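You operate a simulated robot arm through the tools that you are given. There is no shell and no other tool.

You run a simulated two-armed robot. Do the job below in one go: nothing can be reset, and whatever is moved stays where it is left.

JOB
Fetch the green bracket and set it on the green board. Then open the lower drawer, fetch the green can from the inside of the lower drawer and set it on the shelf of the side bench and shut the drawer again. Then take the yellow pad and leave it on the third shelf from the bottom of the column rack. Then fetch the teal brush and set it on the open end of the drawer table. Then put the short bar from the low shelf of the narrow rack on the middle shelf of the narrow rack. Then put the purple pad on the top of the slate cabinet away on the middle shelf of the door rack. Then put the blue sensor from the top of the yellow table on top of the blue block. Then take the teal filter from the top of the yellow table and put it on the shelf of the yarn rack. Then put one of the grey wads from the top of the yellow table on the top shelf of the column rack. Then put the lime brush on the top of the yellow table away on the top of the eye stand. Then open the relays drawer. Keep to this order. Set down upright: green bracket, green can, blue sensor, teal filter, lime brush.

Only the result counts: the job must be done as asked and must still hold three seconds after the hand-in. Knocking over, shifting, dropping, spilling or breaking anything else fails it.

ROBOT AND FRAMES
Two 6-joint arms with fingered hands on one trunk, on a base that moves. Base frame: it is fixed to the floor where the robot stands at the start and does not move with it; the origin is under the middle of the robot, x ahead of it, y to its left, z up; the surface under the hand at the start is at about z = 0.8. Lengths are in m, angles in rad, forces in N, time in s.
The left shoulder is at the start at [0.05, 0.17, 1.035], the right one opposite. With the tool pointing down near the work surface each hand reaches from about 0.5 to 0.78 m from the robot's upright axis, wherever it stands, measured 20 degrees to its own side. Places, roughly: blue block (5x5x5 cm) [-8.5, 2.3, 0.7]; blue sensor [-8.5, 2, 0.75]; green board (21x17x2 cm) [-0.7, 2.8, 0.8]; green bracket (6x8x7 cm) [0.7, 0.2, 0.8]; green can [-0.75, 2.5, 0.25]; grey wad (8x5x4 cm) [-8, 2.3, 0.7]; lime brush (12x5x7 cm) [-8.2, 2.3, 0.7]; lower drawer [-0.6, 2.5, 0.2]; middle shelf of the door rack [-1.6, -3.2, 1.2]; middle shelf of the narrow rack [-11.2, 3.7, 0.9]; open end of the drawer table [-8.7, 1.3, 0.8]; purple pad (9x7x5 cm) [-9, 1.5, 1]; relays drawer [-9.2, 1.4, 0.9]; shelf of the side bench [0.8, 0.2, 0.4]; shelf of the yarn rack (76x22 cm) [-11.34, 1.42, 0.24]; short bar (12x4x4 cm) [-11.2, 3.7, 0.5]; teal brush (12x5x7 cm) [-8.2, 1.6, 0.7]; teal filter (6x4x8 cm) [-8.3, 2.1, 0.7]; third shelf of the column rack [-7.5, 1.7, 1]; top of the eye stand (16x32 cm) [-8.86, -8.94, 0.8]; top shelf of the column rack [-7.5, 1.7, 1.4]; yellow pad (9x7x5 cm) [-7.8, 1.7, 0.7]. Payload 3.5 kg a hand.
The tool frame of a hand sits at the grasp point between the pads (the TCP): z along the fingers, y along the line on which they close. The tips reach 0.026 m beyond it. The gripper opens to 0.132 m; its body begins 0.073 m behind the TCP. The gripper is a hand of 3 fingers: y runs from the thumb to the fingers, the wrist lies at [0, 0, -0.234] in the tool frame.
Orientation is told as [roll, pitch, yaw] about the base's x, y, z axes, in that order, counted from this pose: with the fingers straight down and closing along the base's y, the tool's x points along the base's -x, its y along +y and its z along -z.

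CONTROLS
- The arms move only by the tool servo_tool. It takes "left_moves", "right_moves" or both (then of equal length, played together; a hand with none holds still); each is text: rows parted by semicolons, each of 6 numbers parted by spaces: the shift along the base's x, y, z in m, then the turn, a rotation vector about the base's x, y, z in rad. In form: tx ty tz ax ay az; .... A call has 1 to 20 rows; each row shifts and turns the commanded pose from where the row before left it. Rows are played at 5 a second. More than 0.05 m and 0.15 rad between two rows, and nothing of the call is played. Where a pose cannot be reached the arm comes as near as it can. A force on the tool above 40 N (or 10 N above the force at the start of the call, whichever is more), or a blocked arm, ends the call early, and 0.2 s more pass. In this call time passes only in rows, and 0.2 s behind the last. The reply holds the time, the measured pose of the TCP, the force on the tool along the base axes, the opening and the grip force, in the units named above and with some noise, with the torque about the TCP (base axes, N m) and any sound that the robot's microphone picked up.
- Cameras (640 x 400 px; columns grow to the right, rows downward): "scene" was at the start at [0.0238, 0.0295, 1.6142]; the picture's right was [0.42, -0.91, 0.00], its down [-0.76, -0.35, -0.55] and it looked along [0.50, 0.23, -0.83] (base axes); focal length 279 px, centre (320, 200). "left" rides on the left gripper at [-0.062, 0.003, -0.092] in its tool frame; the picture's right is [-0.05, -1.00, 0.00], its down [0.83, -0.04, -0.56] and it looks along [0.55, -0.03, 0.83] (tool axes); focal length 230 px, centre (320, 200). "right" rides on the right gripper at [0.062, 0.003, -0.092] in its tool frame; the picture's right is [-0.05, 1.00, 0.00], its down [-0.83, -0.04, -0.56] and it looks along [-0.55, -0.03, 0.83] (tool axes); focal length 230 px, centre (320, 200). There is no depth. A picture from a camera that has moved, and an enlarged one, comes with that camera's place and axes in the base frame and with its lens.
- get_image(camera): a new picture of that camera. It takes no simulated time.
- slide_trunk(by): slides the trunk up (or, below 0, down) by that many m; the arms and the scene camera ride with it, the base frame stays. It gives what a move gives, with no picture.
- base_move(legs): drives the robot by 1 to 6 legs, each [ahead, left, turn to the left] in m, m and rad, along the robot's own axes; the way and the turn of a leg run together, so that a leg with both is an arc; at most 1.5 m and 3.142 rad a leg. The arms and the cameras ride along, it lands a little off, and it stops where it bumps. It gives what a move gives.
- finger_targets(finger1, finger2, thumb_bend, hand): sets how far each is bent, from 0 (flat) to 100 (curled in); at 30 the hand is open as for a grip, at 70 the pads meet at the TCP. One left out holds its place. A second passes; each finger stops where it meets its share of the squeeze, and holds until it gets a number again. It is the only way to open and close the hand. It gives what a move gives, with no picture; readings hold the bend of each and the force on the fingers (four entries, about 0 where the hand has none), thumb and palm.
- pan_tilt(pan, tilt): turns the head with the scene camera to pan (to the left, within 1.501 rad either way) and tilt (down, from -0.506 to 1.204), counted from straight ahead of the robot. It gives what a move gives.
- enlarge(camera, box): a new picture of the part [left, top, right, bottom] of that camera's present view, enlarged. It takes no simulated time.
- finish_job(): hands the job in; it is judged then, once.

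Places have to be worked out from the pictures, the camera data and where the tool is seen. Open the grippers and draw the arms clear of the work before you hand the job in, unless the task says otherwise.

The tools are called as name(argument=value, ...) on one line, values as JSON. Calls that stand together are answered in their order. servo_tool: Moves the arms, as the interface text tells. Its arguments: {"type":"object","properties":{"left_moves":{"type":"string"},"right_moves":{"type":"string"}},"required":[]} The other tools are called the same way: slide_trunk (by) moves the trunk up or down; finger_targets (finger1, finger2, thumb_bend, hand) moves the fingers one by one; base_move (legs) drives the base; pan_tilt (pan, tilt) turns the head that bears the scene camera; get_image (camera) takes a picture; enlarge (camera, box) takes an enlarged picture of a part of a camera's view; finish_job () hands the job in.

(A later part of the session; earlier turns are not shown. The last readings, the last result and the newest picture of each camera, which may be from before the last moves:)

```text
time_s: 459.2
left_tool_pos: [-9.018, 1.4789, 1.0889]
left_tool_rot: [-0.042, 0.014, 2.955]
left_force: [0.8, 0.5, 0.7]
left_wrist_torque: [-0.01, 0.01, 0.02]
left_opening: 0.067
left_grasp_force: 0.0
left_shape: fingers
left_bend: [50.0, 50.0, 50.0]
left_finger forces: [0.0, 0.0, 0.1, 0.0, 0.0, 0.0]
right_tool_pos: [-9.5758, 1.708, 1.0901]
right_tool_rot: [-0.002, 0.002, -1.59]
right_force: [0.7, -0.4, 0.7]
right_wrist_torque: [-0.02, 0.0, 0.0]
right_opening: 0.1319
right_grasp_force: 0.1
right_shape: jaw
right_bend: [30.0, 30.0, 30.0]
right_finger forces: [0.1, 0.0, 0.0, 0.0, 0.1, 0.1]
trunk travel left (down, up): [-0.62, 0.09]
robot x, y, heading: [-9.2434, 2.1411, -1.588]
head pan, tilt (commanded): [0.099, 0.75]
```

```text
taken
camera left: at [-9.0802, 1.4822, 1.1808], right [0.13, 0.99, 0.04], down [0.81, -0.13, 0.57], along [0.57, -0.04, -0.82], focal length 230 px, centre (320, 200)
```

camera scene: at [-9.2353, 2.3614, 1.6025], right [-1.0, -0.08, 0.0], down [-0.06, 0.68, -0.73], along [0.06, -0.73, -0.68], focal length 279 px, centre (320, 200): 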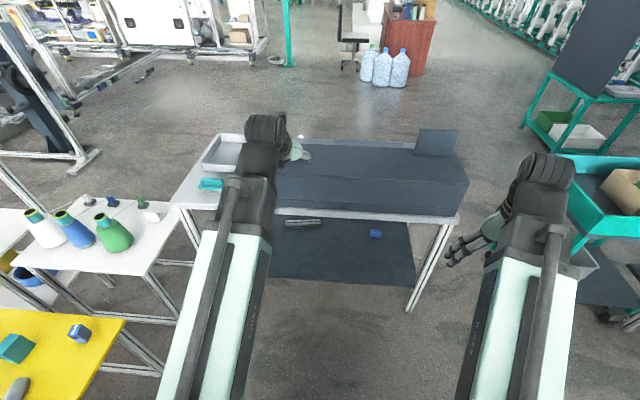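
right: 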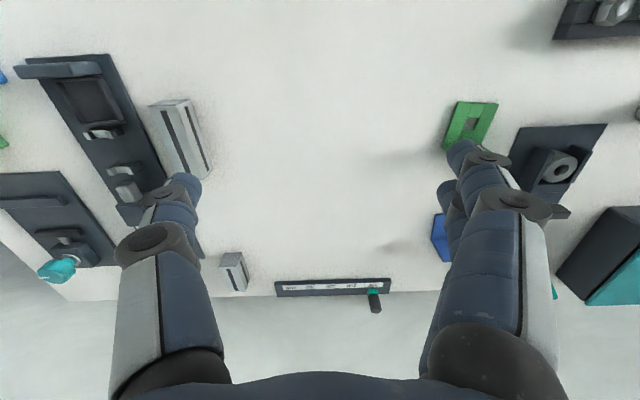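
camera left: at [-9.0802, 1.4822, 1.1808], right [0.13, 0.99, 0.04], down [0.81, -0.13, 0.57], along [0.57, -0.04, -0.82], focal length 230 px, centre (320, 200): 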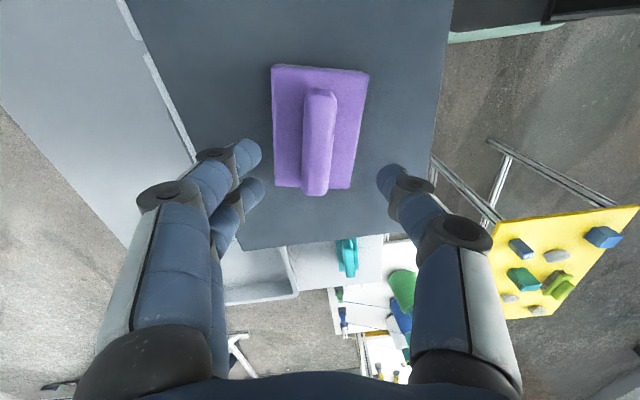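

Alignment is good; I correct the small roll error and descend to TCP z≈1.03.

servo_tool(left_moves="0.004 0.001 -0.03 -0.038 0.022 0;0 0 -0.02 0 0 0;0 0 -0.009 0 0 0")

get_image(camera="left")

```text
time_s: 460.1
left_tool_pos: [-9.0152, 1.4797, 1.0308]
left_tool_rot: [-0.003, -0.001, 2.954]
left_force: [-0.8, -0.6, 0.8]
left_wrist_torque: [0.04, 0.02, 0.0]
left_opening: 0.0676
left_grasp_force: 0.0
left_shape: fingers
left_bend: [50.0, 50.0, 50.0]
left_finger forces: [0.0, 0.1, 0.1, 0.0, 0.0, 0.1]
right_tool_pos: [-9.5766, 1.7078, 1.0886]
right_tool_rot: [-0.001, 0.003, -1.59]
right_force: [0.5, 0.4, -0.6]
right_wrist_torque: [0.02, -0.01, 0.0]
right_opening: 0.132
right_grasp_force: 0.1
right_shape: jaw
right_bend: [30.0, 30.0, 30.0]
right_finger forces: [0.0, 0.0, 0.0, 0.0, 0.1, 0.0]
trunk travel left (down, up): [-0.62, 0.09]
robot x, y, heading: [-9.2493, 2.1401, -1.589]
head pan, tilt (commanded): [0.099, 0.75]
```

```text
taken
camera left: at [-9.0745, 1.4868, 1.1228], right [0.13, 0.99, 0.0], down [0.82, -0.11, 0.55], along [0.55, -0.07, -0.83], focal length 230 px, centre (320, 200)
```

left: 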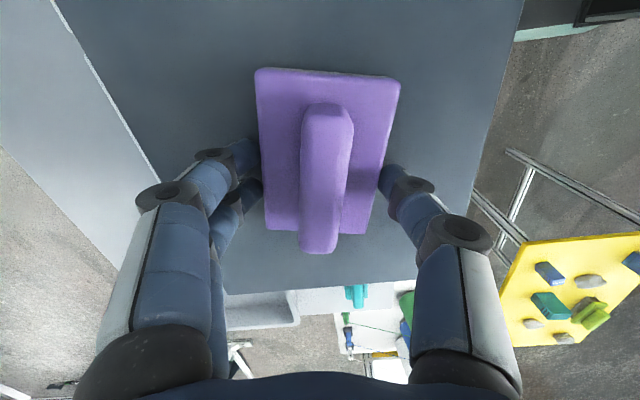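

Finger tips are level with the base plate; I raise 7 mm so they pass over it and then close on the ridge.

servo_tool(left_moves="0 0 0.008 0 0 0")

finger_targets(hand="left", finger1=78, finger2=78, thumb_bend=78)

get_image(camera="left")

```text
time_s: 460.4
left_tool_pos: [-9.0144, 1.4793, 1.0389]
left_tool_rot: [0.0, 0.0, 2.955]
left_force: [0.1, 0.3, 0.8]
left_wrist_torque: [0.03, 0.01, 0.01]
left_opening: 0.0679
left_grasp_force: 0.1
left_shape: fingers
left_bend: [50.0, 50.0, 50.0]
left_finger forces: [0.0, 0.1, 0.0, 0.0, 0.1, 0.0]
right_tool_pos: [-9.5754, 1.7081, 1.0884]
right_tool_rot: [-0.003, 0.001, -1.59]
right_force: [0.4, 0.3, -0.1]
right_wrist_torque: [0.0, -0.02, 0.02]
right_opening: 0.1318
right_grasp_force: 0.1
right_shape: jaw
right_bend: [30.0, 30.0, 30.0]
right_finger forces: [0.0, 0.0, 0.0, 0.1, 0.0, 0.0]
trunk travel left (down, up): [-0.62, 0.09]
robot x, y, heading: [-9.2462, 2.143, -1.591]
head pan, tilt (commanded): [0.099, 0.75]
```

```text
time_s: 461.4
left_tool_pos: [-9.0147, 1.4788, 1.041]
left_tool_rot: [0.005, 0.0, 2.955]
left_force: [-1.3, -12.1, 31.6]
left_wrist_torque: [-0.41, 0.06, -0.06]
left_opening: 0.0446
left_grasp_force: 33.9
left_shape: fingers
left_bend: [61.0, 61.0, 60.0]
left_finger forces: [25.4, 20.5, 0.0, 0.1, 22.1, 0.1]
right_tool_pos: [-9.5776, 1.7092, 1.0891]
right_tool_rot: [0.0, -0.001, -1.59]
right_force: [0.4, -0.1, 0.5]
right_wrist_torque: [0.03, 0.01, 0.01]
right_opening: 0.1317
right_grasp_force: 0.0
right_shape: jaw
right_bend: [30.0, 30.0, 30.0]
right_finger forces: [0.0, 0.1, 0.0, 0.0, 0.1, 0.0]
trunk travel left (down, up): [-0.62, 0.09]
robot x, y, heading: [-9.2469, 2.1441, -1.587]
head pan, tilt (commanded): [0.099, 0.75]
```

```text
taken
camera left: at [-9.0756, 1.4871, 1.1337], right [0.13, 0.99, 0.0], down [0.82, -0.11, 0.56], along [0.55, -0.08, -0.83], focal length 230 px, centre (320, 200)
```

left: 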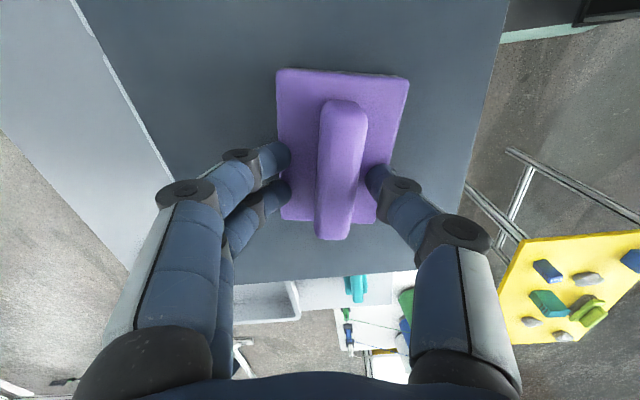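

The tips pressed on the base plate. I open again, raise a further 8 mm, and re-close.

finger_targets(hand="left", finger1=52, finger2=52, thumb_bend=52)

servo_tool(left_moves="0 0.004 0.009 0 0 0")

finger_targets(hand="left", finger1=78, finger2=78, thumb_bend=78)

get_image(camera="left")

```text
time_s: 462.4
left_tool_pos: [-9.0153, 1.4804, 1.042]
left_tool_rot: [0.002, -0.001, 2.956]
left_force: [1.9, 4.0, 34.6]
left_wrist_torque: [0.08, 0.01, -0.07]
left_opening: 0.0466
left_grasp_force: 18.2
left_shape: fingers
left_bend: [60.0, 60.0, 54.0]
left_finger forces: [10.4, 10.0, 0.1, 0.0, 15.9, 0.1]
right_tool_pos: [-9.5767, 1.7105, 1.0897]
right_tool_rot: [0.0, -0.001, -1.59]
right_force: [-0.3, 1.2, -0.5]
right_wrist_torque: [-0.01, -0.02, 0.0]
right_opening: 0.1316
right_grasp_force: 0.1
right_shape: jaw
right_bend: [30.0, 30.0, 30.0]
right_finger forces: [0.0, 0.0, 0.1, 0.0, 0.0, 0.1]
trunk travel left (down, up): [-0.62, 0.09]
robot x, y, heading: [-9.2452, 2.1409, -1.589]
head pan, tilt (commanded): [0.099, 0.75]
```

```text
time_s: 462.9
left_tool_pos: [-9.016, 1.4841, 1.045]
left_tool_rot: [-0.003, 0.0, 2.956]
left_force: [0.2, 0.3, -0.2]
left_wrist_torque: [0.02, -0.01, 0.02]
left_opening: 0.0603
left_grasp_force: 0.0
left_shape: fingers
left_bend: [52.0, 52.0, 52.0]
left_finger forces: [0.1, 0.0, 0.0, 0.1, 0.1, 0.1]
right_tool_pos: [-9.5759, 1.7068, 1.0882]
right_tool_rot: [-0.002, 0.001, -1.589]
right_force: [-0.5, 0.4, -1.4]
right_wrist_torque: [0.0, 0.02, 0.01]
right_opening: 0.1316
right_grasp_force: 0.0
right_shape: jaw
right_bend: [30.0, 30.0, 30.0]
right_finger forces: [0.1, 0.0, 0.1, 0.0, 0.1, 0.1]
trunk travel left (down, up): [-0.62, 0.09]
robot x, y, heading: [-9.2496, 2.1422, -1.585]
head pan, tilt (commanded): [0.099, 0.75]
```

```text
time_s: 463.9
left_tool_pos: [-9.0137, 1.4829, 1.0469]
left_tool_rot: [-0.002, -0.002, 2.956]
left_force: [-0.2, 0.1, -0.4]
left_wrist_torque: [0.04, -0.02, 0.01]
left_opening: 0.018
left_grasp_force: 21.7
left_shape: fingers
left_bend: [73.0, 73.0, 67.0]
left_finger forces: [10.8, 10.7, 0.0, 0.2, 21.9, 0.0]
right_tool_pos: [-9.5762, 1.7067, 1.0893]
right_tool_rot: [-0.002, 0.0, -1.591]
right_force: [0.5, -0.4, -0.1]
right_wrist_torque: [-0.01, -0.02, 0.02]
right_opening: 0.132
right_grasp_force: 0.0
right_shape: jaw
right_bend: [30.0, 30.0, 30.0]
right_finger forces: [0.0, 0.0, 0.0, 0.1, 0.0, 0.1]
trunk travel left (down, up): [-0.62, 0.09]
robot x, y, heading: [-9.2476, 2.1426, -1.591]
head pan, tilt (commanded): [0.099, 0.75]
```

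```text
taken
camera left: at [-9.075, 1.4904, 1.1398], right [0.13, 0.99, 0.0], down [0.82, -0.11, 0.55], along [0.55, -0.07, -0.83], focal length 230 px, centre (320, 200)
```

left: 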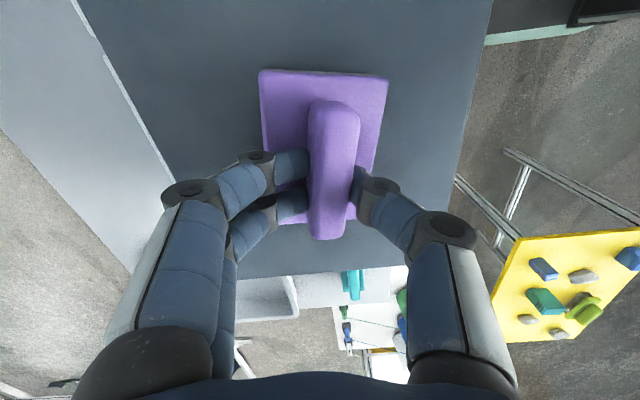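

Now the ridge is held by all three fingers (22 N). I lift 2.5 cm and rotate the pad about 100° so its ridge will point toward the robot, then set it back down.

servo_tool(left_moves="0 0 0.025 0 0 0;0 0 0 0 0 0.136;0 0 0 0 0 0.136;0 0 0 0 0 0.136;0 0 0 0 0 0.136;0 0 0 0 0 0.136;0 0 0 0 0 0.136;0 0 0 0 0 0.136;0 0 0 0 0 0.136;0 0 0 0 0 0.136;0 0 0 0 0 0.136;0 0 0 0 0 0.136;0 0 0 0 0 0.136;0 0 0 0 0 0.136")

get_image(camera="left")

```text
time_s: 466.9
left_tool_pos: [-9.0141, 1.4842, 1.0728]
left_tool_rot: [-0.001, -0.002, -1.558]
left_force: [-1.3, 0.7, -0.7]
left_wrist_torque: [0.01, -0.01, 0.03]
left_opening: 0.0182
left_grasp_force: 21.6
left_shape: fingers
left_bend: [74.0, 74.0, 67.0]
left_finger forces: [10.7, 11.0, 0.0, 0.0, 21.9, 0.0]
right_tool_pos: [-9.5757, 1.7092, 1.089]
right_tool_rot: [-0.001, 0.002, -1.591]
right_force: [-0.9, -0.3, 0.3]
right_wrist_torque: [-0.02, 0.0, 0.0]
right_opening: 0.1318
right_grasp_force: 0.1
right_shape: jaw
right_bend: [30.0, 30.0, 30.0]
right_finger forces: [0.1, 0.0, 0.0, 0.0, 0.0, 0.1]
trunk travel left (down, up): [-0.62, 0.09]
robot x, y, heading: [-9.2429, 2.1385, -1.588]
head pan, tilt (commanded): [0.099, 0.75]
```

```text
taken
camera left: at [-9.0102, 1.4217, 1.1647], right [-1.0, -0.07, 0.0], down [-0.05, 0.83, 0.55], along [-0.04, 0.55, -0.83], focal length 230 px, centre (320, 200)
```

left: 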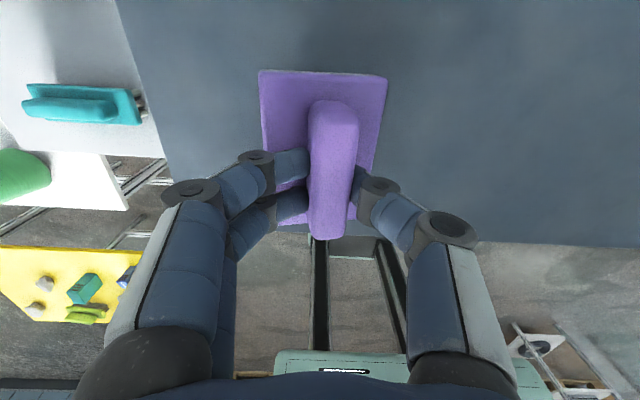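

The pad now points toward the robot. Lowering it back onto the cabinet top and releasing.

servo_tool(left_moves="0 -0.004 -0.015 0 0 0;0 0 -0.009 0 0 0")

servo_tool(left_moves="0 0 -0.003 0 0 0")

```text
time_s: 467.4
left_tool_pos: [-9.0158, 1.4794, 1.0478]
left_tool_rot: [-0.002, -0.002, -1.56]
left_force: [0.3, -0.1, -1.4]
left_wrist_torque: [0.0, -0.02, 0.01]
left_opening: 0.0182
left_grasp_force: 21.7
left_shape: fingers
left_bend: [74.0, 74.0, 67.0]
left_finger forces: [10.7, 11.0, 0.0, 0.1, 21.8, 0.0]
right_tool_pos: [-9.5758, 1.7078, 1.0878]
right_tool_rot: [-0.002, 0.004, -1.589]
right_force: [0.6, 0.3, -0.2]
right_wrist_torque: [0.02, 0.03, -0.03]
right_opening: 0.1318
right_grasp_force: 0.1
right_shape: jaw
right_bend: [30.0, 30.0, 30.0]
right_finger forces: [0.0, 0.0, 0.0, 0.0, 0.0, 0.0]
trunk travel left (down, up): [-0.62, 0.09]
robot x, y, heading: [-9.2449, 2.1429, -1.586]
head pan, tilt (commanded): [0.099, 0.75]
```

```text
time_s: 467.9
left_tool_pos: [-9.0164, 1.4787, 1.0466]
left_tool_rot: [-0.003, -0.001, -1.559]
left_force: [0.7, 0.2, 3.8]
left_wrist_torque: [-0.01, 0.08, 0.03]
left_opening: 0.0181
left_grasp_force: 21.7
left_shape: fingers
left_bend: [74.0, 74.0, 67.0]
left_finger forces: [11.3, 11.2, 0.0, 0.0, 21.0, 0.0]
right_tool_pos: [-9.5759, 1.7081, 1.0899]
right_tool_rot: [-0.002, 0.001, -1.591]
right_force: [-0.3, -0.3, -0.1]
right_wrist_torque: [-0.02, 0.01, -0.01]
right_opening: 0.1318
right_grasp_force: 0.1
right_shape: jaw
right_bend: [30.0, 30.0, 30.0]
right_finger forces: [0.1, 0.0, 0.0, 0.0, 0.0, 0.0]
trunk travel left (down, up): [-0.62, 0.09]
robot x, y, heading: [-9.2447, 2.1412, -1.586]
head pan, tilt (commanded): [0.099, 0.75]
```

Contact made. Releasing, raising 6 cm, then tilting the hand 40° forward above the pad.

finger_targets(hand="left", finger1=52, finger2=52, thumb_bend=52)

servo_tool(left_moves="0 0 0.02 0 0 0;0 0 0.03 0 0 0;0 0 0.02 0 0 0;0 0 0 -0.14 0 0;0 0 0 -0.14 0 0;0 0 0 -0.14 0 0;0 0 0 -0.14 0 0;0 0 0 -0.14 0 0")

get_image(camera="left")

```text
time_s: 468.9
left_tool_pos: [-9.0161, 1.4784, 1.0459]
left_tool_rot: [-0.002, -0.002, -1.56]
left_force: [-0.1, -0.7, -0.2]
left_wrist_torque: [-0.01, -0.02, 0.0]
left_opening: 0.0605
left_grasp_force: 0.0
left_shape: fingers
left_bend: [52.0, 52.0, 52.0]
left_finger forces: [0.1, 0.0, 0.0, 0.0, 0.0, 0.0]
right_tool_pos: [-9.5771, 1.7079, 1.0883]
right_tool_rot: [0.0, 0.001, -1.589]
right_force: [0.1, 0.5, 0.3]
right_wrist_torque: [-0.01, 0.03, 0.03]
right_opening: 0.1318
right_grasp_force: 0.1
right_shape: jaw
right_bend: [30.0, 30.0, 30.0]
right_finger forces: [0.1, 0.1, 0.0, 0.0, 0.0, 0.1]
trunk travel left (down, up): [-0.62, 0.09]
robot x, y, heading: [-9.2436, 2.1414, -1.589]
head pan, tilt (commanded): [0.099, 0.75]
```

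```text
time_s: 470.6
left_tool_pos: [-9.015, 1.4792, 1.1169]
left_tool_rot: [-0.009, -0.703, -1.555]
left_force: [-0.5, 0.4, -0.3]
left_wrist_torque: [0.02, 0.02, 0.02]
left_opening: 0.0604
left_grasp_force: 0.0
left_shape: fingers
left_bend: [52.0, 52.0, 52.0]
left_finger forces: [0.0, 0.0, 0.1, 0.0, 0.0, 0.1]
right_tool_pos: [-9.5754, 1.7073, 1.0885]
right_tool_rot: [-0.002, 0.0, -1.592]
right_force: [0.0, 0.4, 0.6]
right_wrist_torque: [-0.02, -0.02, -0.01]
right_opening: 0.1318
right_grasp_force: 0.0
right_shape: jaw
right_bend: [30.0, 30.0, 30.0]
right_finger forces: [0.0, 0.0, 0.1, 0.0, 0.1, 0.0]
trunk travel left (down, up): [-0.62, 0.09]
robot x, y, heading: [-9.2469, 2.1402, -1.587]
head pan, tilt (commanded): [0.099, 0.75]
```

```text
taken
camera left: at [-9.0098, 1.4922, 1.2265], right [-1.0, -0.05, 0.04], down [-0.05, 0.99, -0.11], along [-0.04, -0.12, -0.99], focal length 230 px, centre (320, 200)
```

left: 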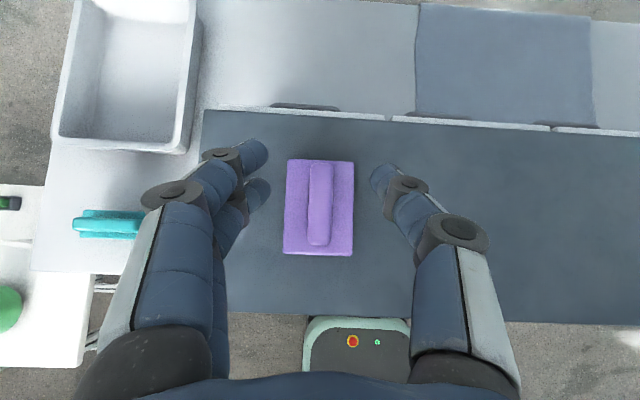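

Good top view; the ridge centre is at (-9.018, 1.471). Lowering the tilted hand to z≈1.045 and closing on the ridge.

servo_tool(left_moves="-0.003 -0.008 -0.03 0 0 0;0 0 -0.025 0 0 0;0 0 -0.017 0 0 0")

finger_targets(hand="left", finger1=78, finger2=78, thumb_bend=78)

get_image(camera="left")

```text
time_s: 471.4
left_tool_pos: [-9.0177, 1.4714, 1.0446]
left_tool_rot: [-0.011, -0.702, -1.558]
left_force: [-0.1, 0.2, 0.4]
left_wrist_torque: [0.0, 0.03, -0.01]
left_opening: 0.0603
left_grasp_force: 0.1
left_shape: fingers
left_bend: [52.0, 52.0, 52.0]
left_finger forces: [0.1, 0.0, 0.0, 0.1, 0.0, 0.0]
right_tool_pos: [-9.5754, 1.7076, 1.0896]
right_tool_rot: [-0.001, 0.002, -1.59]
right_force: [0.2, -0.9, -0.7]
right_wrist_torque: [0.06, 0.01, 0.01]
right_opening: 0.1322
right_grasp_force: 0.0
right_shape: jaw
right_bend: [30.0, 30.0, 30.0]
right_finger forces: [0.1, 0.0, 0.0, 0.1, 0.0, 0.1]
trunk travel left (down, up): [-0.62, 0.09]
robot x, y, heading: [-9.2517, 2.1404, -1.587]
head pan, tilt (commanded): [0.099, 0.75]
```

```text
time_s: 472.4
left_tool_pos: [-9.0172, 1.4701, 1.0451]
left_tool_rot: [-0.011, -0.702, -1.556]
left_force: [0.2, 0.4, 0.1]
left_wrist_torque: [0.03, -0.03, 0.02]
left_opening: 0.0186
left_grasp_force: 21.0
left_shape: fingers
left_bend: [72.0, 59.0, 67.0]
left_finger forces: [9.7, 11.3, 0.0, 0.0, 21.2, 0.1]
right_tool_pos: [-9.5762, 1.7087, 1.0881]
right_tool_rot: [-0.002, 0.002, -1.591]
right_force: [-0.1, 0.8, 0.2]
right_wrist_torque: [-0.02, -0.01, -0.04]
right_opening: 0.1318
right_grasp_force: 0.1
right_shape: jaw
right_bend: [30.0, 30.0, 30.0]
right_finger forces: [0.0, 0.0, 0.1, 0.0, 0.0, 0.0]
trunk travel left (down, up): [-0.62, 0.09]
robot x, y, heading: [-9.2489, 2.1413, -1.586]
head pan, tilt (commanded): [0.099, 0.75]
```

```text
taken
camera left: at [-9.012, 1.4831, 1.1552], right [-1.0, -0.05, 0.04], down [-0.05, 0.99, -0.11], along [-0.04, -0.11, -0.99], focal length 230 px, centre (320, 200)
```

left: 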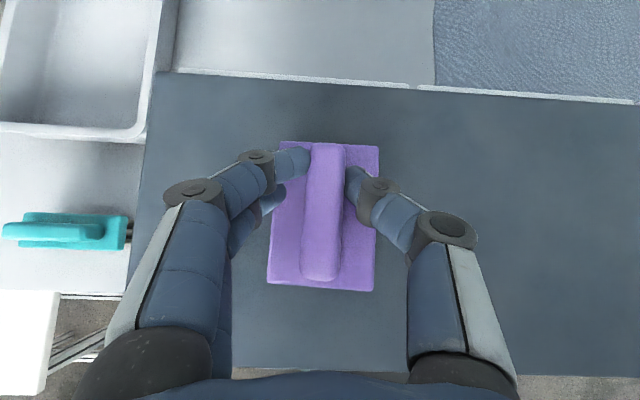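

Thumb and finger 1 hold the ridge, finger 2 rests on the base edge. Testing with a small lift.

servo_tool(left_moves="0 0 0.015 0 0 0;0 0 0.02 0 0 0")

get_image(camera="left")

```text
time_s: 473.1
left_tool_pos: [-9.0163, 1.4707, 1.0805]
left_tool_rot: [-0.01, -0.7, -1.556]
left_force: [0.1, -0.2, -0.5]
left_wrist_torque: [-0.05, 0.01, -0.01]
left_opening: 0.0186
left_grasp_force: 20.9
left_shape: fingers
left_bend: [72.0, 58.0, 67.0]
left_finger forces: [10.0, 10.8, 0.1, 0.1, 20.9, 0.0]
right_tool_pos: [-9.5739, 1.7077, 1.089]
right_tool_rot: [-0.002, 0.003, -1.59]
right_force: [0.6, -0.2, -0.2]
right_wrist_torque: [0.01, -0.01, 0.02]
right_opening: 0.1321
right_grasp_force: 0.0
right_shape: jaw
right_bend: [30.0, 30.0, 30.0]
right_finger forces: [0.0, 0.0, 0.0, 0.1, 0.0, 0.1]
trunk travel left (down, up): [-0.62, 0.09]
robot x, y, heading: [-9.2446, 2.1414, -1.584]
head pan, tilt (commanded): [0.099, 0.75]
```

```text
taken
camera left: at [-9.0123, 1.4831, 1.1897], right [-1.0, -0.05, 0.04], down [-0.05, 0.99, -0.11], along [-0.04, -0.11, -0.99], focal length 230 px, centre (320, 200)
```

left: 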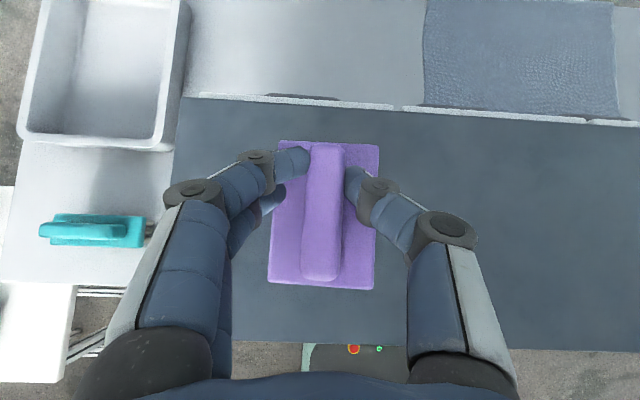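

The pad lifts cleanly. I raise it, back away and begin the long drive to the door rack near (-1.6, -3.2), going along y≈3.3 (clear of trench and benches).

servo_tool(left_moves="0 0 0.04 0 0 0;0 0 0.04 0 0 0;0 0 0.04 0 0 0")

base_move(legs=[[-1.15, 0, 0], [0, 0, 1.586], [1.4, 0, 0], [1.4, 0, 0]])

get_image(camera="left")

pan_tilt(pan=0.0, tilt=0.3)

get_image(camera="scene")

```text
time_s: 473.9
left_tool_pos: [-9.0184, 1.4693, 1.1997]
left_tool_rot: [-0.01, -0.701, -1.557]
left_force: [0.0, -0.3, -0.1]
left_wrist_torque: [0.03, 0.01, 0.02]
left_opening: 0.0187
left_grasp_force: 21.1
left_shape: fingers
left_bend: [72.0, 58.0, 67.0]
left_finger forces: [10.2, 10.9, 0.0, 0.0, 20.9, 0.0]
right_tool_pos: [-9.5764, 1.7082, 1.0893]
right_tool_rot: [0.0, 0.0, -1.591]
right_force: [-0.3, -0.2, 0.7]
right_wrist_torque: [0.0, 0.0, 0.05]
right_opening: 0.1315
right_grasp_force: 0.0
right_shape: jaw
right_bend: [30.0, 30.0, 30.0]
right_finger forces: [0.0, 0.0, 0.0, 0.0, 0.0, 0.0]
trunk travel left (down, up): [-0.62, 0.09]
robot x, y, heading: [-9.249, 2.1436, -1.588]
head pan, tilt (commanded): [0.099, 0.75]
```

```text
time_s: 496.8
left_tool_pos: [-5.7562, 3.5813, 1.1979]
left_tool_rot: [-0.008, -0.699, 0.038]
left_force: [0.6, 0.1, -0.7]
left_wrist_torque: [0.01, -0.02, 0.01]
left_opening: 0.0186
left_grasp_force: 20.7
left_shape: fingers
left_bend: [72.0, 58.0, 67.0]
left_finger forces: [10.3, 10.3, 0.1, 0.1, 20.5, 0.0]
right_tool_pos: [-5.9809, 3.0179, 1.088]
right_tool_rot: [-0.003, 0.002, 0.006]
right_force: [0.0, -0.6, 0.0]
right_wrist_torque: [0.01, 0.01, -0.03]
right_opening: 0.1321
right_grasp_force: 0.0
right_shape: jaw
right_bend: [30.0, 30.0, 30.0]
right_finger forces: [0.0, 0.0, 0.1, 0.0, 0.0, 0.0]
trunk travel left (down, up): [-0.62, 0.09]
robot x, y, heading: [-6.4245, 3.3329, 0.008]
head pan, tilt (commanded): [0.099, 0.75]
```

```text
taken
camera left: at [-5.7681, 3.5837, 1.3092], right [0.07, -1.0, 0.04], down [-0.99, -0.08, -0.11], along [0.11, -0.03, -0.99], focal length 230 px, centre (320, 200)
```

left: 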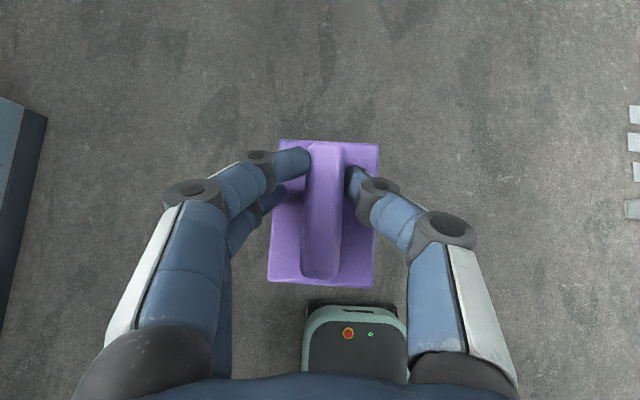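

```text
time_s: 497.7
left_tool_pos: [-5.7559, 3.581, 1.1999]
left_tool_rot: [-0.01, -0.701, 0.039]
left_force: [0.7, -0.4, -1.3]
left_wrist_torque: [0.04, -0.01, 0.03]
left_opening: 0.0183
left_grasp_force: 20.7
left_shape: fingers
left_bend: [72.0, 58.0, 67.0]
left_finger forces: [10.3, 10.3, 0.1, 0.0, 20.6, 0.0]
right_tool_pos: [-5.9816, 3.0172, 1.0884]
right_tool_rot: [-0.001, 0.003, 0.007]
right_force: [0.2, -0.7, -0.1]
right_wrist_torque: [-0.03, 0.03, -0.03]
right_opening: 0.1323
right_grasp_force: 0.0
right_shape: jaw
right_bend: [30.0, 30.0, 30.0]
right_finger forces: [0.1, 0.0, 0.0, 0.1, 0.0, 0.1]
trunk travel left (down, up): [-0.62, 0.09]
robot x, y, heading: [-6.424, 3.3369, 0.008]
head pan, tilt (commanded): [0.0, 0.3]
```

```text
taken
camera scene: at [-6.3697, 3.3356, 1.6427], right [0.01, -1.0, 0.0], down [-0.3, 0.0, -0.95], along [0.95, 0.01, -0.3], focal length 279 px, centre (320, 200)
```

scene: 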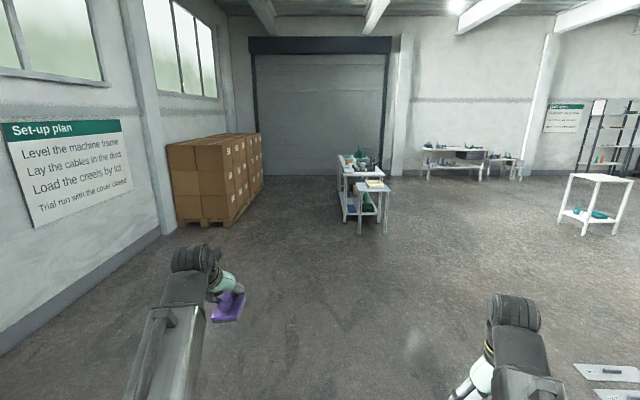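

All clear ahead. Continuing the drive: forward to x≈-3.4, turn right, then down to y≈1.

base_move(legs=[[1.45, 0, -0.008], [1.5, 0, 0], [0, 0, -1.571], [1.2, 0, 0], [1.1, 0, 0]])

get_image(camera="scene")

```text
time_s: 526.5
left_tool_pos: [-3.1236, 0.4138, 1.1977]
left_tool_rot: [-0.011, -0.7, -1.495]
left_force: [0.3, -0.3, 0.0]
left_wrist_torque: [-0.02, 0.01, 0.0]
left_opening: 0.0184
left_grasp_force: 20.4
left_shape: fingers
left_bend: [72.0, 58.0, 67.0]
left_finger forces: [10.4, 9.8, 0.1, 0.0, 20.1, 0.0]
right_tool_pos: [-3.6939, 0.6186, 1.0886]
right_tool_rot: [-0.001, 0.001, -1.529]
right_force: [-1.6, 0.7, 0.5]
right_wrist_torque: [0.01, 0.0, 0.01]
right_opening: 0.132
right_grasp_force: 0.1
right_shape: jaw
right_bend: [30.0, 30.0, 30.0]
right_finger forces: [0.0, 0.1, 0.0, 0.0, 0.0, 0.0]
trunk travel left (down, up): [-0.62, 0.09]
robot x, y, heading: [-3.394, 1.0711, -1.525]
head pan, tilt (commanded): [0.0, 0.3]
```

```text
taken
camera scene: at [-3.3908, 1.0186, 1.6427], right [-1.0, -0.04, 0.0], down [-0.01, 0.3, -0.96], along [0.04, -0.95, -0.3], focal length 279 px, centre (320, 200)
```

scene: 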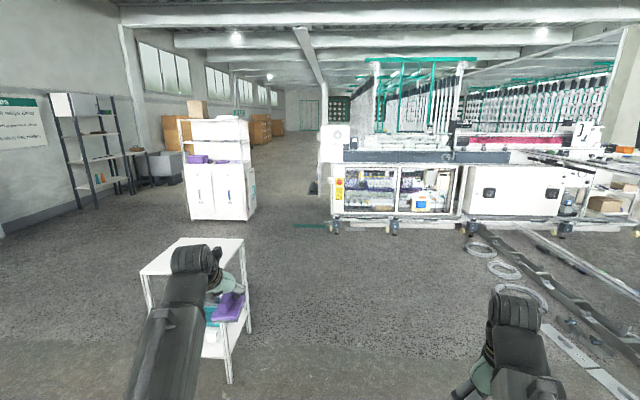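

The white unit with doors at about (-1.55, -3.2) is the door rack. Zooming in on it.

enlarge(camera="scene", box=[160, 90, 280, 230])

```text
2.86 times, centred on (220, 160) of scene
camera zoom: at [-3.3908, 1.0186, 1.6427], right [-1.0, -0.04, 0.0], down [-0.01, 0.3, -0.96], along [0.04, -0.95, -0.3], focal length 798 px, centre (606, 314)
```

zoom: 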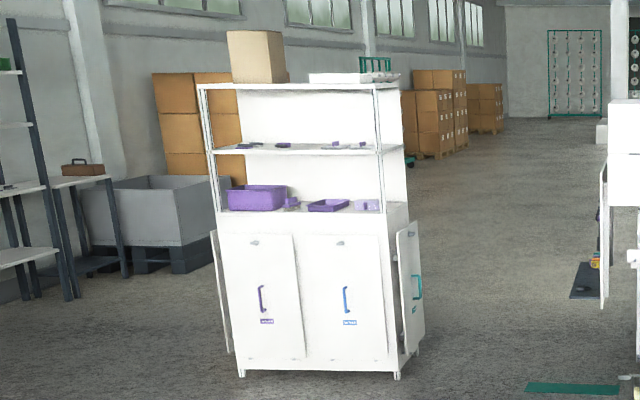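

Middle shelf is at z≈1.22 between a counter at 0.92 and the top at 1.53, front around y≈-3.05. I move over and approach it, then look closer.

base_move(legs=[[0, 0, -0.046], [0, 1.0, 0], [0, 0.7, 0], [1.4, 0, 0], [1.2, 0, 0]])

pan_tilt(pan=0.0, tilt=0.35)

get_image(camera="scene")

```text
time_s: 547.9
left_tool_pos: [-1.3332, -2.1752, 1.1992]
left_tool_rot: [-0.01, -0.7, -1.492]
left_force: [0.1, 0.4, -0.3]
left_wrist_torque: [0.0, -0.03, 0.0]
left_opening: 0.0184
left_grasp_force: 19.7
left_shape: fingers
left_bend: [72.0, 58.0, 67.0]
left_finger forces: [10.3, 9.8, 0.0, 0.0, 20.1, 0.0]
right_tool_pos: [-1.9037, -1.973, 1.0886]
right_tool_rot: [-0.002, 0.001, -1.528]
right_force: [0.7, 0.6, -0.7]
right_wrist_torque: [0.03, 0.0, 0.01]
right_opening: 0.132
right_grasp_force: 0.2
right_shape: jaw
right_bend: [30.0, 30.0, 30.0]
right_finger forces: [0.1, 0.0, 0.0, 0.1, 0.1, 0.1]
trunk travel left (down, up): [-0.62, 0.09]
robot x, y, heading: [-1.6017, -1.5176, -1.527]
head pan, tilt (commanded): [0.0, 0.3]
```

```text
time_s: 548.5
left_tool_pos: [-1.3333, -2.175, 1.1992]
left_tool_rot: [-0.011, -0.703, -1.491]
left_force: [0.9, -0.1, -0.8]
left_wrist_torque: [-0.03, -0.01, -0.03]
left_opening: 0.0184
left_grasp_force: 20.2
left_shape: fingers
left_bend: [72.0, 58.0, 67.0]
left_finger forces: [10.4, 9.9, 0.1, 0.1, 20.1, 0.0]
right_tool_pos: [-1.9051, -1.9723, 1.0885]
right_tool_rot: [0.0, 0.003, -1.528]
right_force: [0.1, -0.4, 0.4]
right_wrist_torque: [0.0, -0.01, 0.0]
right_opening: 0.132
right_grasp_force: 0.1
right_shape: jaw
right_bend: [30.0, 30.0, 30.0]
right_finger forces: [0.0, 0.0, 0.0, 0.0, 0.0, 0.0]
trunk travel left (down, up): [-0.62, 0.09]
robot x, y, heading: [-1.6078, -1.5142, -1.525]
head pan, tilt (commanded): [0.0, 0.351]
```

```text
taken
camera scene: at [-1.6011, -1.5712, 1.6381], right [-1.0, -0.04, 0.0], down [-0.02, 0.34, -0.94], along [0.04, -0.94, -0.34], focal length 279 px, centre (320, 200)
```

scene: 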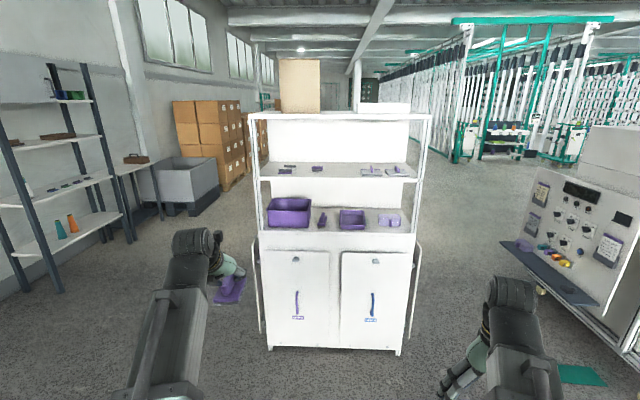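

enlarge(camera="scene", box=[240, 100, 440, 240])

```text
2.86 times, centred on (340, 170) of scene
camera zoom: at [-1.6011, -1.5712, 1.6381], right [-1.0, -0.04, 0.0], down [-0.02, 0.34, -0.94], along [0.04, -0.94, -0.34], focal length 798 px, centre (263, 286)
```

zoom: 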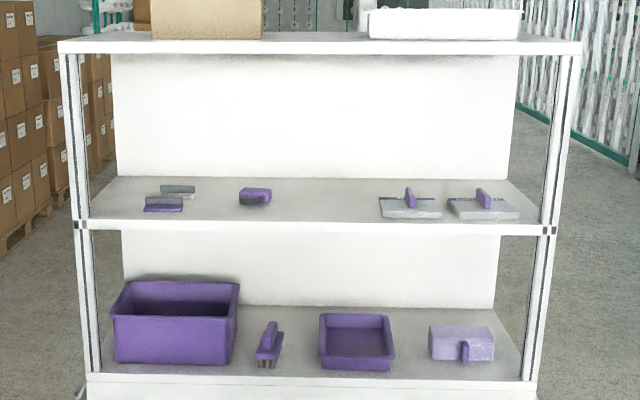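

The free area on the middle shelf is at x≈-1.66 (between the purple block and the trowels); shelf front at y≈-3.077, back panel at -3.44. I align the robot and raise the pad to z≈1.30.

base_move(legs=[[0, 0, -0.046], [0, -0.29, 0], [0.58, 0, 0]])

servo_tool(left_moves="0 0 0.035 0 0 0;0 0 0.035 0 0 0;0 0 0.03 0 0 0")

get_image(camera="left")

get_image(camera="scene")

```text
time_s: 553.8
left_tool_pos: [-1.658, -2.7715, 1.1979]
left_tool_rot: [-0.009, -0.699, -1.544]
left_force: [0.4, -0.1, -1.5]
left_wrist_torque: [-0.03, 0.0, -0.01]
left_opening: 0.0188
left_grasp_force: 19.4
left_shape: fingers
left_bend: [72.0, 58.0, 67.0]
left_finger forces: [10.4, 9.7, 0.0, 0.0, 20.1, 0.0]
right_tool_pos: [-2.2192, -2.5404, 1.0882]
right_tool_rot: [-0.003, 0.002, -1.576]
right_force: [0.1, 0.4, 0.1]
right_wrist_torque: [0.02, 0.0, -0.01]
right_opening: 0.1318
right_grasp_force: 0.1
right_shape: jaw
right_bend: [30.0, 30.0, 30.0]
right_finger forces: [0.0, 0.0, 0.0, 0.0, 0.1, 0.0]
trunk travel left (down, up): [-0.62, 0.09]
robot x, y, heading: [-1.8974, -2.1035, -1.576]
head pan, tilt (commanded): [0.0, 0.351]
```

```text
time_s: 554.6
left_tool_pos: [-1.6573, -2.7727, 1.2997]
left_tool_rot: [-0.012, -0.7, -1.544]
left_force: [-1.1, -0.9, -1.5]
left_wrist_torque: [0.02, 0.01, 0.01]
left_opening: 0.0183
left_grasp_force: 20.6
left_shape: fingers
left_bend: [72.0, 58.0, 67.0]
left_finger forces: [10.4, 9.9, 0.0, 0.1, 20.1, 0.0]
right_tool_pos: [-2.2189, -2.5403, 1.089]
right_tool_rot: [-0.001, 0.001, -1.578]
right_force: [0.8, 0.8, -1.1]
right_wrist_torque: [0.04, 0.02, -0.02]
right_opening: 0.1319
right_grasp_force: 0.1
right_shape: jaw
right_bend: [30.0, 30.0, 30.0]
right_finger forces: [0.0, 0.0, 0.0, 0.0, 0.0, 0.0]
trunk travel left (down, up): [-0.62, 0.09]
robot x, y, heading: [-1.8936, -2.1056, -1.577]
head pan, tilt (commanded): [0.0, 0.351]
```

```text
taken
camera left: at [-1.6527, -2.7599, 1.4097], right [-1.0, -0.06, 0.04], down [-0.06, 0.99, -0.11], along [-0.04, -0.11, -0.99], focal length 230 px, centre (320, 200)
```

left: 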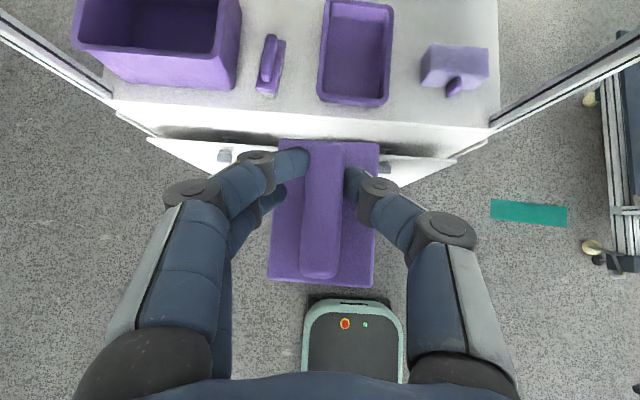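

```text
taken
camera scene: at [-1.8952, -2.1547, 1.638], right [-1.0, 0.01, 0.0], down [0.0, 0.34, -0.94], along [-0.01, -0.94, -0.34], focal length 279 px, centre (320, 200)
```

scene: 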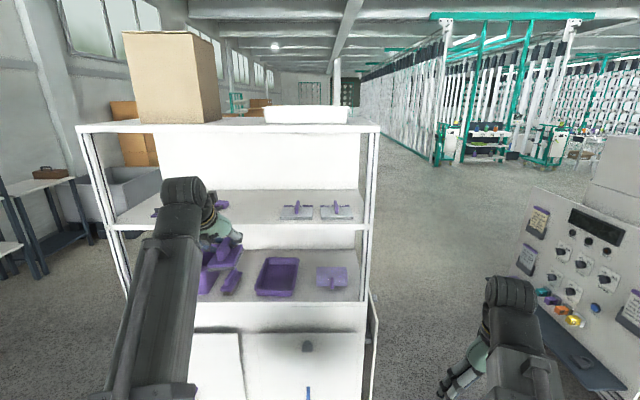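

Shelf top is at z≈1.225–1.233 and the upper shelf's underside at ≈1.53. I raise 1 cm more and drive in 0.385 m.

servo_tool(left_moves="0 0 0.012 0 0 0")

base_move(legs=[[0.25, 0, 0.005]])

get_image(camera="left")

get_image(camera="scene")

```text
time_s: 555.0
left_tool_pos: [-1.6578, -2.7723, 1.3119]
left_tool_rot: [-0.012, -0.699, -1.545]
left_force: [0.2, -0.1, -1.0]
left_wrist_torque: [0.02, 0.0, -0.01]
left_opening: 0.0188
left_grasp_force: 20.6
left_shape: fingers
left_bend: [72.0, 58.0, 67.0]
left_finger forces: [10.4, 9.9, 0.0, 0.1, 20.1, 0.2]
right_tool_pos: [-2.2198, -2.5404, 1.0883]
right_tool_rot: [-0.002, 0.003, -1.578]
right_force: [-0.7, 0.6, -1.1]
right_wrist_torque: [0.01, 0.02, 0.01]
right_opening: 0.1319
right_grasp_force: 0.0
right_shape: jaw
right_bend: [30.0, 30.0, 30.0]
right_finger forces: [0.0, 0.1, 0.1, 0.0, 0.0, 0.1]
trunk travel left (down, up): [-0.62, 0.09]
robot x, y, heading: [-1.8944, -2.104, -1.576]
head pan, tilt (commanded): [0.0, 0.351]
```

```text
time_s: 556.8
left_tool_pos: [-1.652, -3.0178, 1.311]
left_tool_rot: [-0.009, -0.7, -1.535]
left_force: [-0.4, -0.2, -1.3]
left_wrist_torque: [0.0, -0.02, 0.04]
left_opening: 0.0183
left_grasp_force: 20.6
left_shape: fingers
left_bend: [72.0, 58.0, 67.0]
left_finger forces: [10.4, 9.8, 0.0, 0.1, 20.1, 0.0]
right_tool_pos: [-2.2142, -2.7906, 1.0889]
right_tool_rot: [-0.001, 0.002, -1.568]
right_force: [0.7, -0.3, -0.4]
right_wrist_torque: [0.01, 0.04, -0.03]
right_opening: 0.1317
right_grasp_force: 0.0
right_shape: jaw
right_bend: [30.0, 30.0, 30.0]
right_finger forces: [0.0, 0.0, 0.1, 0.0, 0.0, 0.1]
trunk travel left (down, up): [-0.62, 0.09]
robot x, y, heading: [-1.8987, -2.349, -1.568]
head pan, tilt (commanded): [0.0, 0.351]
```

```text
taken
camera left: at [-1.6478, -3.0066, 1.4213], right [-1.0, -0.07, 0.04], down [-0.07, 0.99, -0.11], along [-0.03, -0.11, -0.99], focal length 230 px, centre (320, 200)
```

left: 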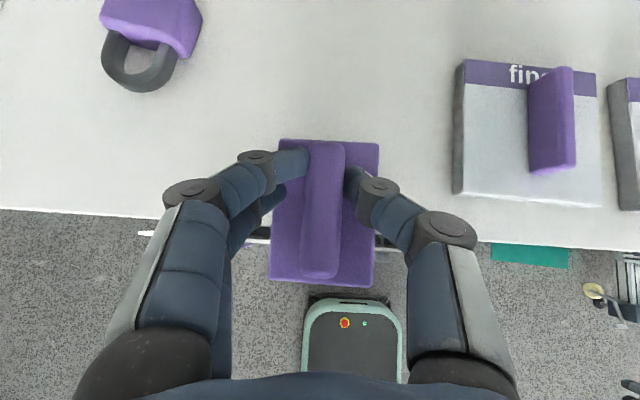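

```text
taken
camera scene: at [-1.8949, -2.4033, 1.638], right [-1.0, 0.0, 0.0], down [0.0, 0.34, -0.94], along [0.0, -0.94, -0.34], focal length 279 px, centre (320, 200)
```

scene: 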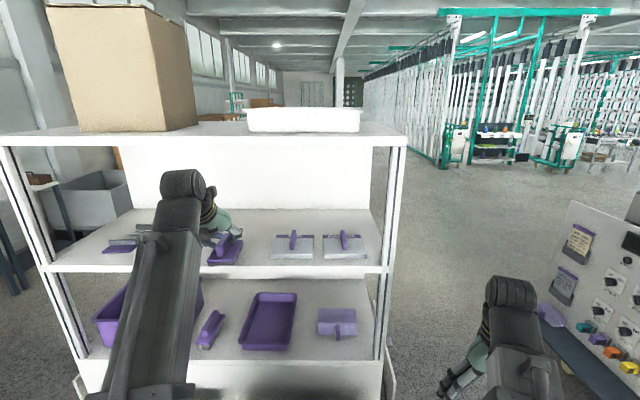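

The shelf's front edge is actually at y≈-3.005. Moving 7.5 cm further in so the pad is well inside, then lowering.

base_move(legs=[[0.075, 0, 0]])

servo_tool(left_moves="0 0 -0.01 0 0 0;0 0 -0.008 0 0 0;0 0 -0.006 0 0 0")

get_image(camera="left")

```text
time_s: 557.9
left_tool_pos: [-1.6532, -3.0952, 1.3109]
left_tool_rot: [-0.01, -0.7, -1.537]
left_force: [0.6, 0.3, -1.4]
left_wrist_torque: [0.02, 0.01, -0.05]
left_opening: 0.018
left_grasp_force: 20.0
left_shape: fingers
left_bend: [72.0, 58.0, 67.0]
left_finger forces: [10.4, 9.8, 0.0, 0.0, 20.2, 0.0]
right_tool_pos: [-2.2148, -2.8671, 1.0881]
right_tool_rot: [0.0, 0.002, -1.571]
right_force: [0.1, -0.7, -0.1]
right_wrist_torque: [0.03, 0.01, 0.0]
right_opening: 0.1319
right_grasp_force: 0.1
right_shape: jaw
right_bend: [30.0, 30.0, 30.0]
right_finger forces: [0.0, 0.0, 0.0, 0.1, 0.0, 0.1]
trunk travel left (down, up): [-0.62, 0.09]
robot x, y, heading: [-1.8969, -2.4264, -1.566]
head pan, tilt (commanded): [0.0, 0.351]
```

```text
time_s: 558.7
left_tool_pos: [-1.6534, -3.0943, 1.2913]
left_tool_rot: [-0.008, -0.708, -1.54]
left_force: [-0.6, -4.0, 21.4]
left_wrist_torque: [-0.23, -0.55, -0.1]
left_opening: 0.0182
left_grasp_force: 28.7
left_shape: fingers
left_bend: [72.0, 59.0, 67.0]
left_finger forces: [9.1, 25.6, 0.0, 0.0, 22.2, 0.0]
right_tool_pos: [-2.215, -2.8658, 1.0891]
right_tool_rot: [-0.001, 0.001, -1.57]
right_force: [0.4, -0.5, 0.4]
right_wrist_torque: [0.0, -0.01, -0.02]
right_opening: 0.1315
right_grasp_force: 0.1
right_shape: jaw
right_bend: [30.0, 30.0, 30.0]
right_finger forces: [0.0, 0.1, 0.0, 0.1, 0.0, 0.1]
trunk travel left (down, up): [-0.62, 0.09]
robot x, y, heading: [-1.8955, -2.4233, -1.568]
head pan, tilt (commanded): [0.0, 0.351]
```

```text
taken
camera left: at [-1.6497, -3.081, 1.4016], right [-1.0, -0.06, 0.04], down [-0.07, 0.99, -0.12], along [-0.03, -0.12, -0.99], focal length 230 px, centre (320, 200)
```

left: 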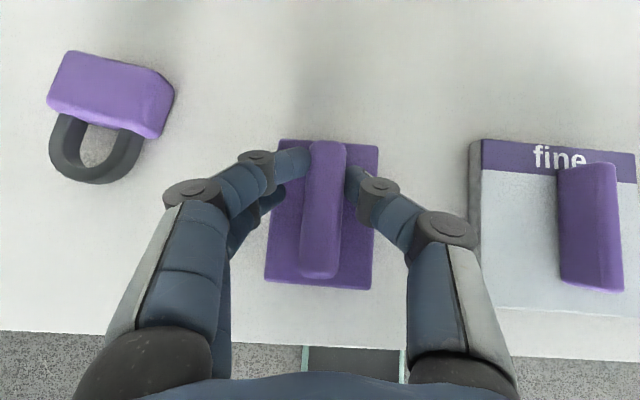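

The pad is on the shelf (21 N). Easing up slightly and releasing.

servo_tool(left_moves="0 0 0.004 0 0 0")

finger_targets(hand="left", finger1=50, finger2=48, thumb_bend=52)

get_image(camera="left")

```text
time_s: 559.1
left_tool_pos: [-1.6542, -3.0946, 1.2913]
left_tool_rot: [-0.011, -0.702, -1.537]
left_force: [-1.8, -4.4, 14.0]
left_wrist_torque: [-0.21, -0.39, -0.16]
left_opening: 0.0183
left_grasp_force: 27.2
left_shape: fingers
left_bend: [72.0, 59.0, 67.0]
left_finger forces: [9.2, 22.5, 0.0, 0.0, 22.2, 0.0]
right_tool_pos: [-2.2166, -2.8647, 1.0892]
right_tool_rot: [0.0, -0.002, -1.57]
right_force: [-0.5, 0.3, -0.1]
right_wrist_torque: [0.01, 0.01, 0.02]
right_opening: 0.132
right_grasp_force: 0.0
right_shape: jaw
right_bend: [30.0, 30.0, 30.0]
right_finger forces: [0.0, 0.0, 0.0, 0.0, 0.0, 0.1]
trunk travel left (down, up): [-0.62, 0.09]
robot x, y, heading: [-1.8961, -2.4221, -1.571]
head pan, tilt (commanded): [0.0, 0.351]
```

```text
time_s: 560.1
left_tool_pos: [-1.6526, -3.0949, 1.2906]
left_tool_rot: [-0.009, -0.699, -1.539]
left_force: [-1.0, -0.3, 0.0]
left_wrist_torque: [0.03, -0.01, -0.01]
left_opening: 0.0649
left_grasp_force: 0.0
left_shape: fingers
left_bend: [50.0, 48.0, 52.0]
left_finger forces: [0.0, 0.0, 0.0, 0.0, 0.0, 0.0]
right_tool_pos: [-2.2153, -2.8657, 1.0883]
right_tool_rot: [-0.001, 0.0, -1.571]
right_force: [0.6, -0.5, 0.7]
right_wrist_torque: [-0.02, -0.02, 0.01]
right_opening: 0.1319
right_grasp_force: 0.0
right_shape: jaw
right_bend: [30.0, 30.0, 30.0]
right_finger forces: [0.0, 0.0, 0.0, 0.0, 0.0, 0.0]
trunk travel left (down, up): [-0.62, 0.09]
robot x, y, heading: [-1.8968, -2.423, -1.57]
head pan, tilt (commanded): [0.0, 0.351]
```

```text
taken
camera left: at [-1.6487, -3.0817, 1.4014], right [-1.0, -0.07, 0.04], down [-0.07, 0.99, -0.11], along [-0.03, -0.11, -0.99], focal length 230 px, centre (320, 200)
```

left: 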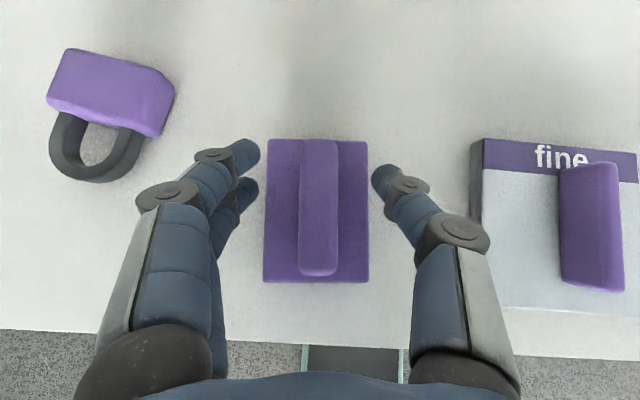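

Pad is flat on the middle shelf. Raising 3 cm and backing straight out.

servo_tool(left_moves="0 0 0.015 0 0 0;0 0.005 0.012 0 0 0")

base_move(legs=[[-0.5, 0, 0]])

get_image(camera="scene")

```text
time_s: 560.7
left_tool_pos: [-1.6519, -3.0885, 1.3192]
left_tool_rot: [-0.009, -0.7, -1.537]
left_force: [-0.4, 0.7, 0.2]
left_wrist_torque: [-0.02, 0.0, -0.01]
left_opening: 0.065
left_grasp_force: 0.0
left_shape: fingers
left_bend: [50.0, 48.0, 52.0]
left_finger forces: [0.0, 0.0, 0.0, 0.0, 0.0, 0.0]
right_tool_pos: [-2.2158, -2.8661, 1.0893]
right_tool_rot: [0.0, 0.003, -1.57]
right_force: [-0.2, 0.5, 0.3]
right_wrist_torque: [-0.04, 0.0, -0.06]
right_opening: 0.1318
right_grasp_force: 0.1
right_shape: jaw
right_bend: [30.0, 30.0, 30.0]
right_finger forces: [0.1, 0.0, 0.0, 0.0, 0.0, 0.1]
trunk travel left (down, up): [-0.62, 0.09]
robot x, y, heading: [-1.8949, -2.4233, -1.571]
head pan, tilt (commanded): [0.0, 0.351]
```

```text
time_s: 563.6
left_tool_pos: [-1.6517, -2.5813, 1.3206]
left_tool_rot: [-0.01, -0.702, -1.53]
left_force: [0.8, 0.4, 0.5]
left_wrist_torque: [0.0, -0.01, -0.01]
left_opening: 0.0647
left_grasp_force: 0.1
left_shape: fingers
left_bend: [50.0, 48.0, 52.0]
left_finger forces: [0.0, 0.0, 0.1, 0.0, 0.0, 0.1]
right_tool_pos: [-2.2157, -2.3625, 1.089]
right_tool_rot: [-0.002, -0.001, -1.563]
right_force: [1.0, 0.2, 0.0]
right_wrist_torque: [0.01, 0.0, -0.02]
right_opening: 0.1318
right_grasp_force: 0.0
right_shape: jaw
right_bend: [30.0, 30.0, 30.0]
right_finger forces: [0.1, 0.0, 0.0, 0.0, 0.0, 0.0]
trunk travel left (down, up): [-0.62, 0.09]
robot x, y, heading: [-1.8966, -1.918, -1.562]
head pan, tilt (commanded): [0.0, 0.351]
```

```text
taken
camera scene: at [-1.8971, -1.9724, 1.6381], right [-1.0, -0.01, 0.0], down [0.0, 0.34, -0.94], along [0.01, -0.94, -0.34], focal length 279 px, centre (320, 200)
```

scene: 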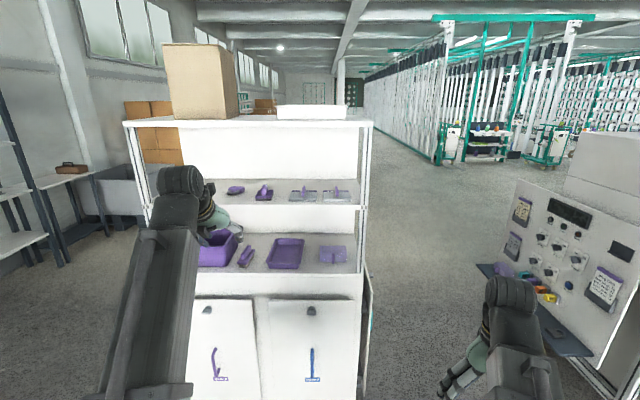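

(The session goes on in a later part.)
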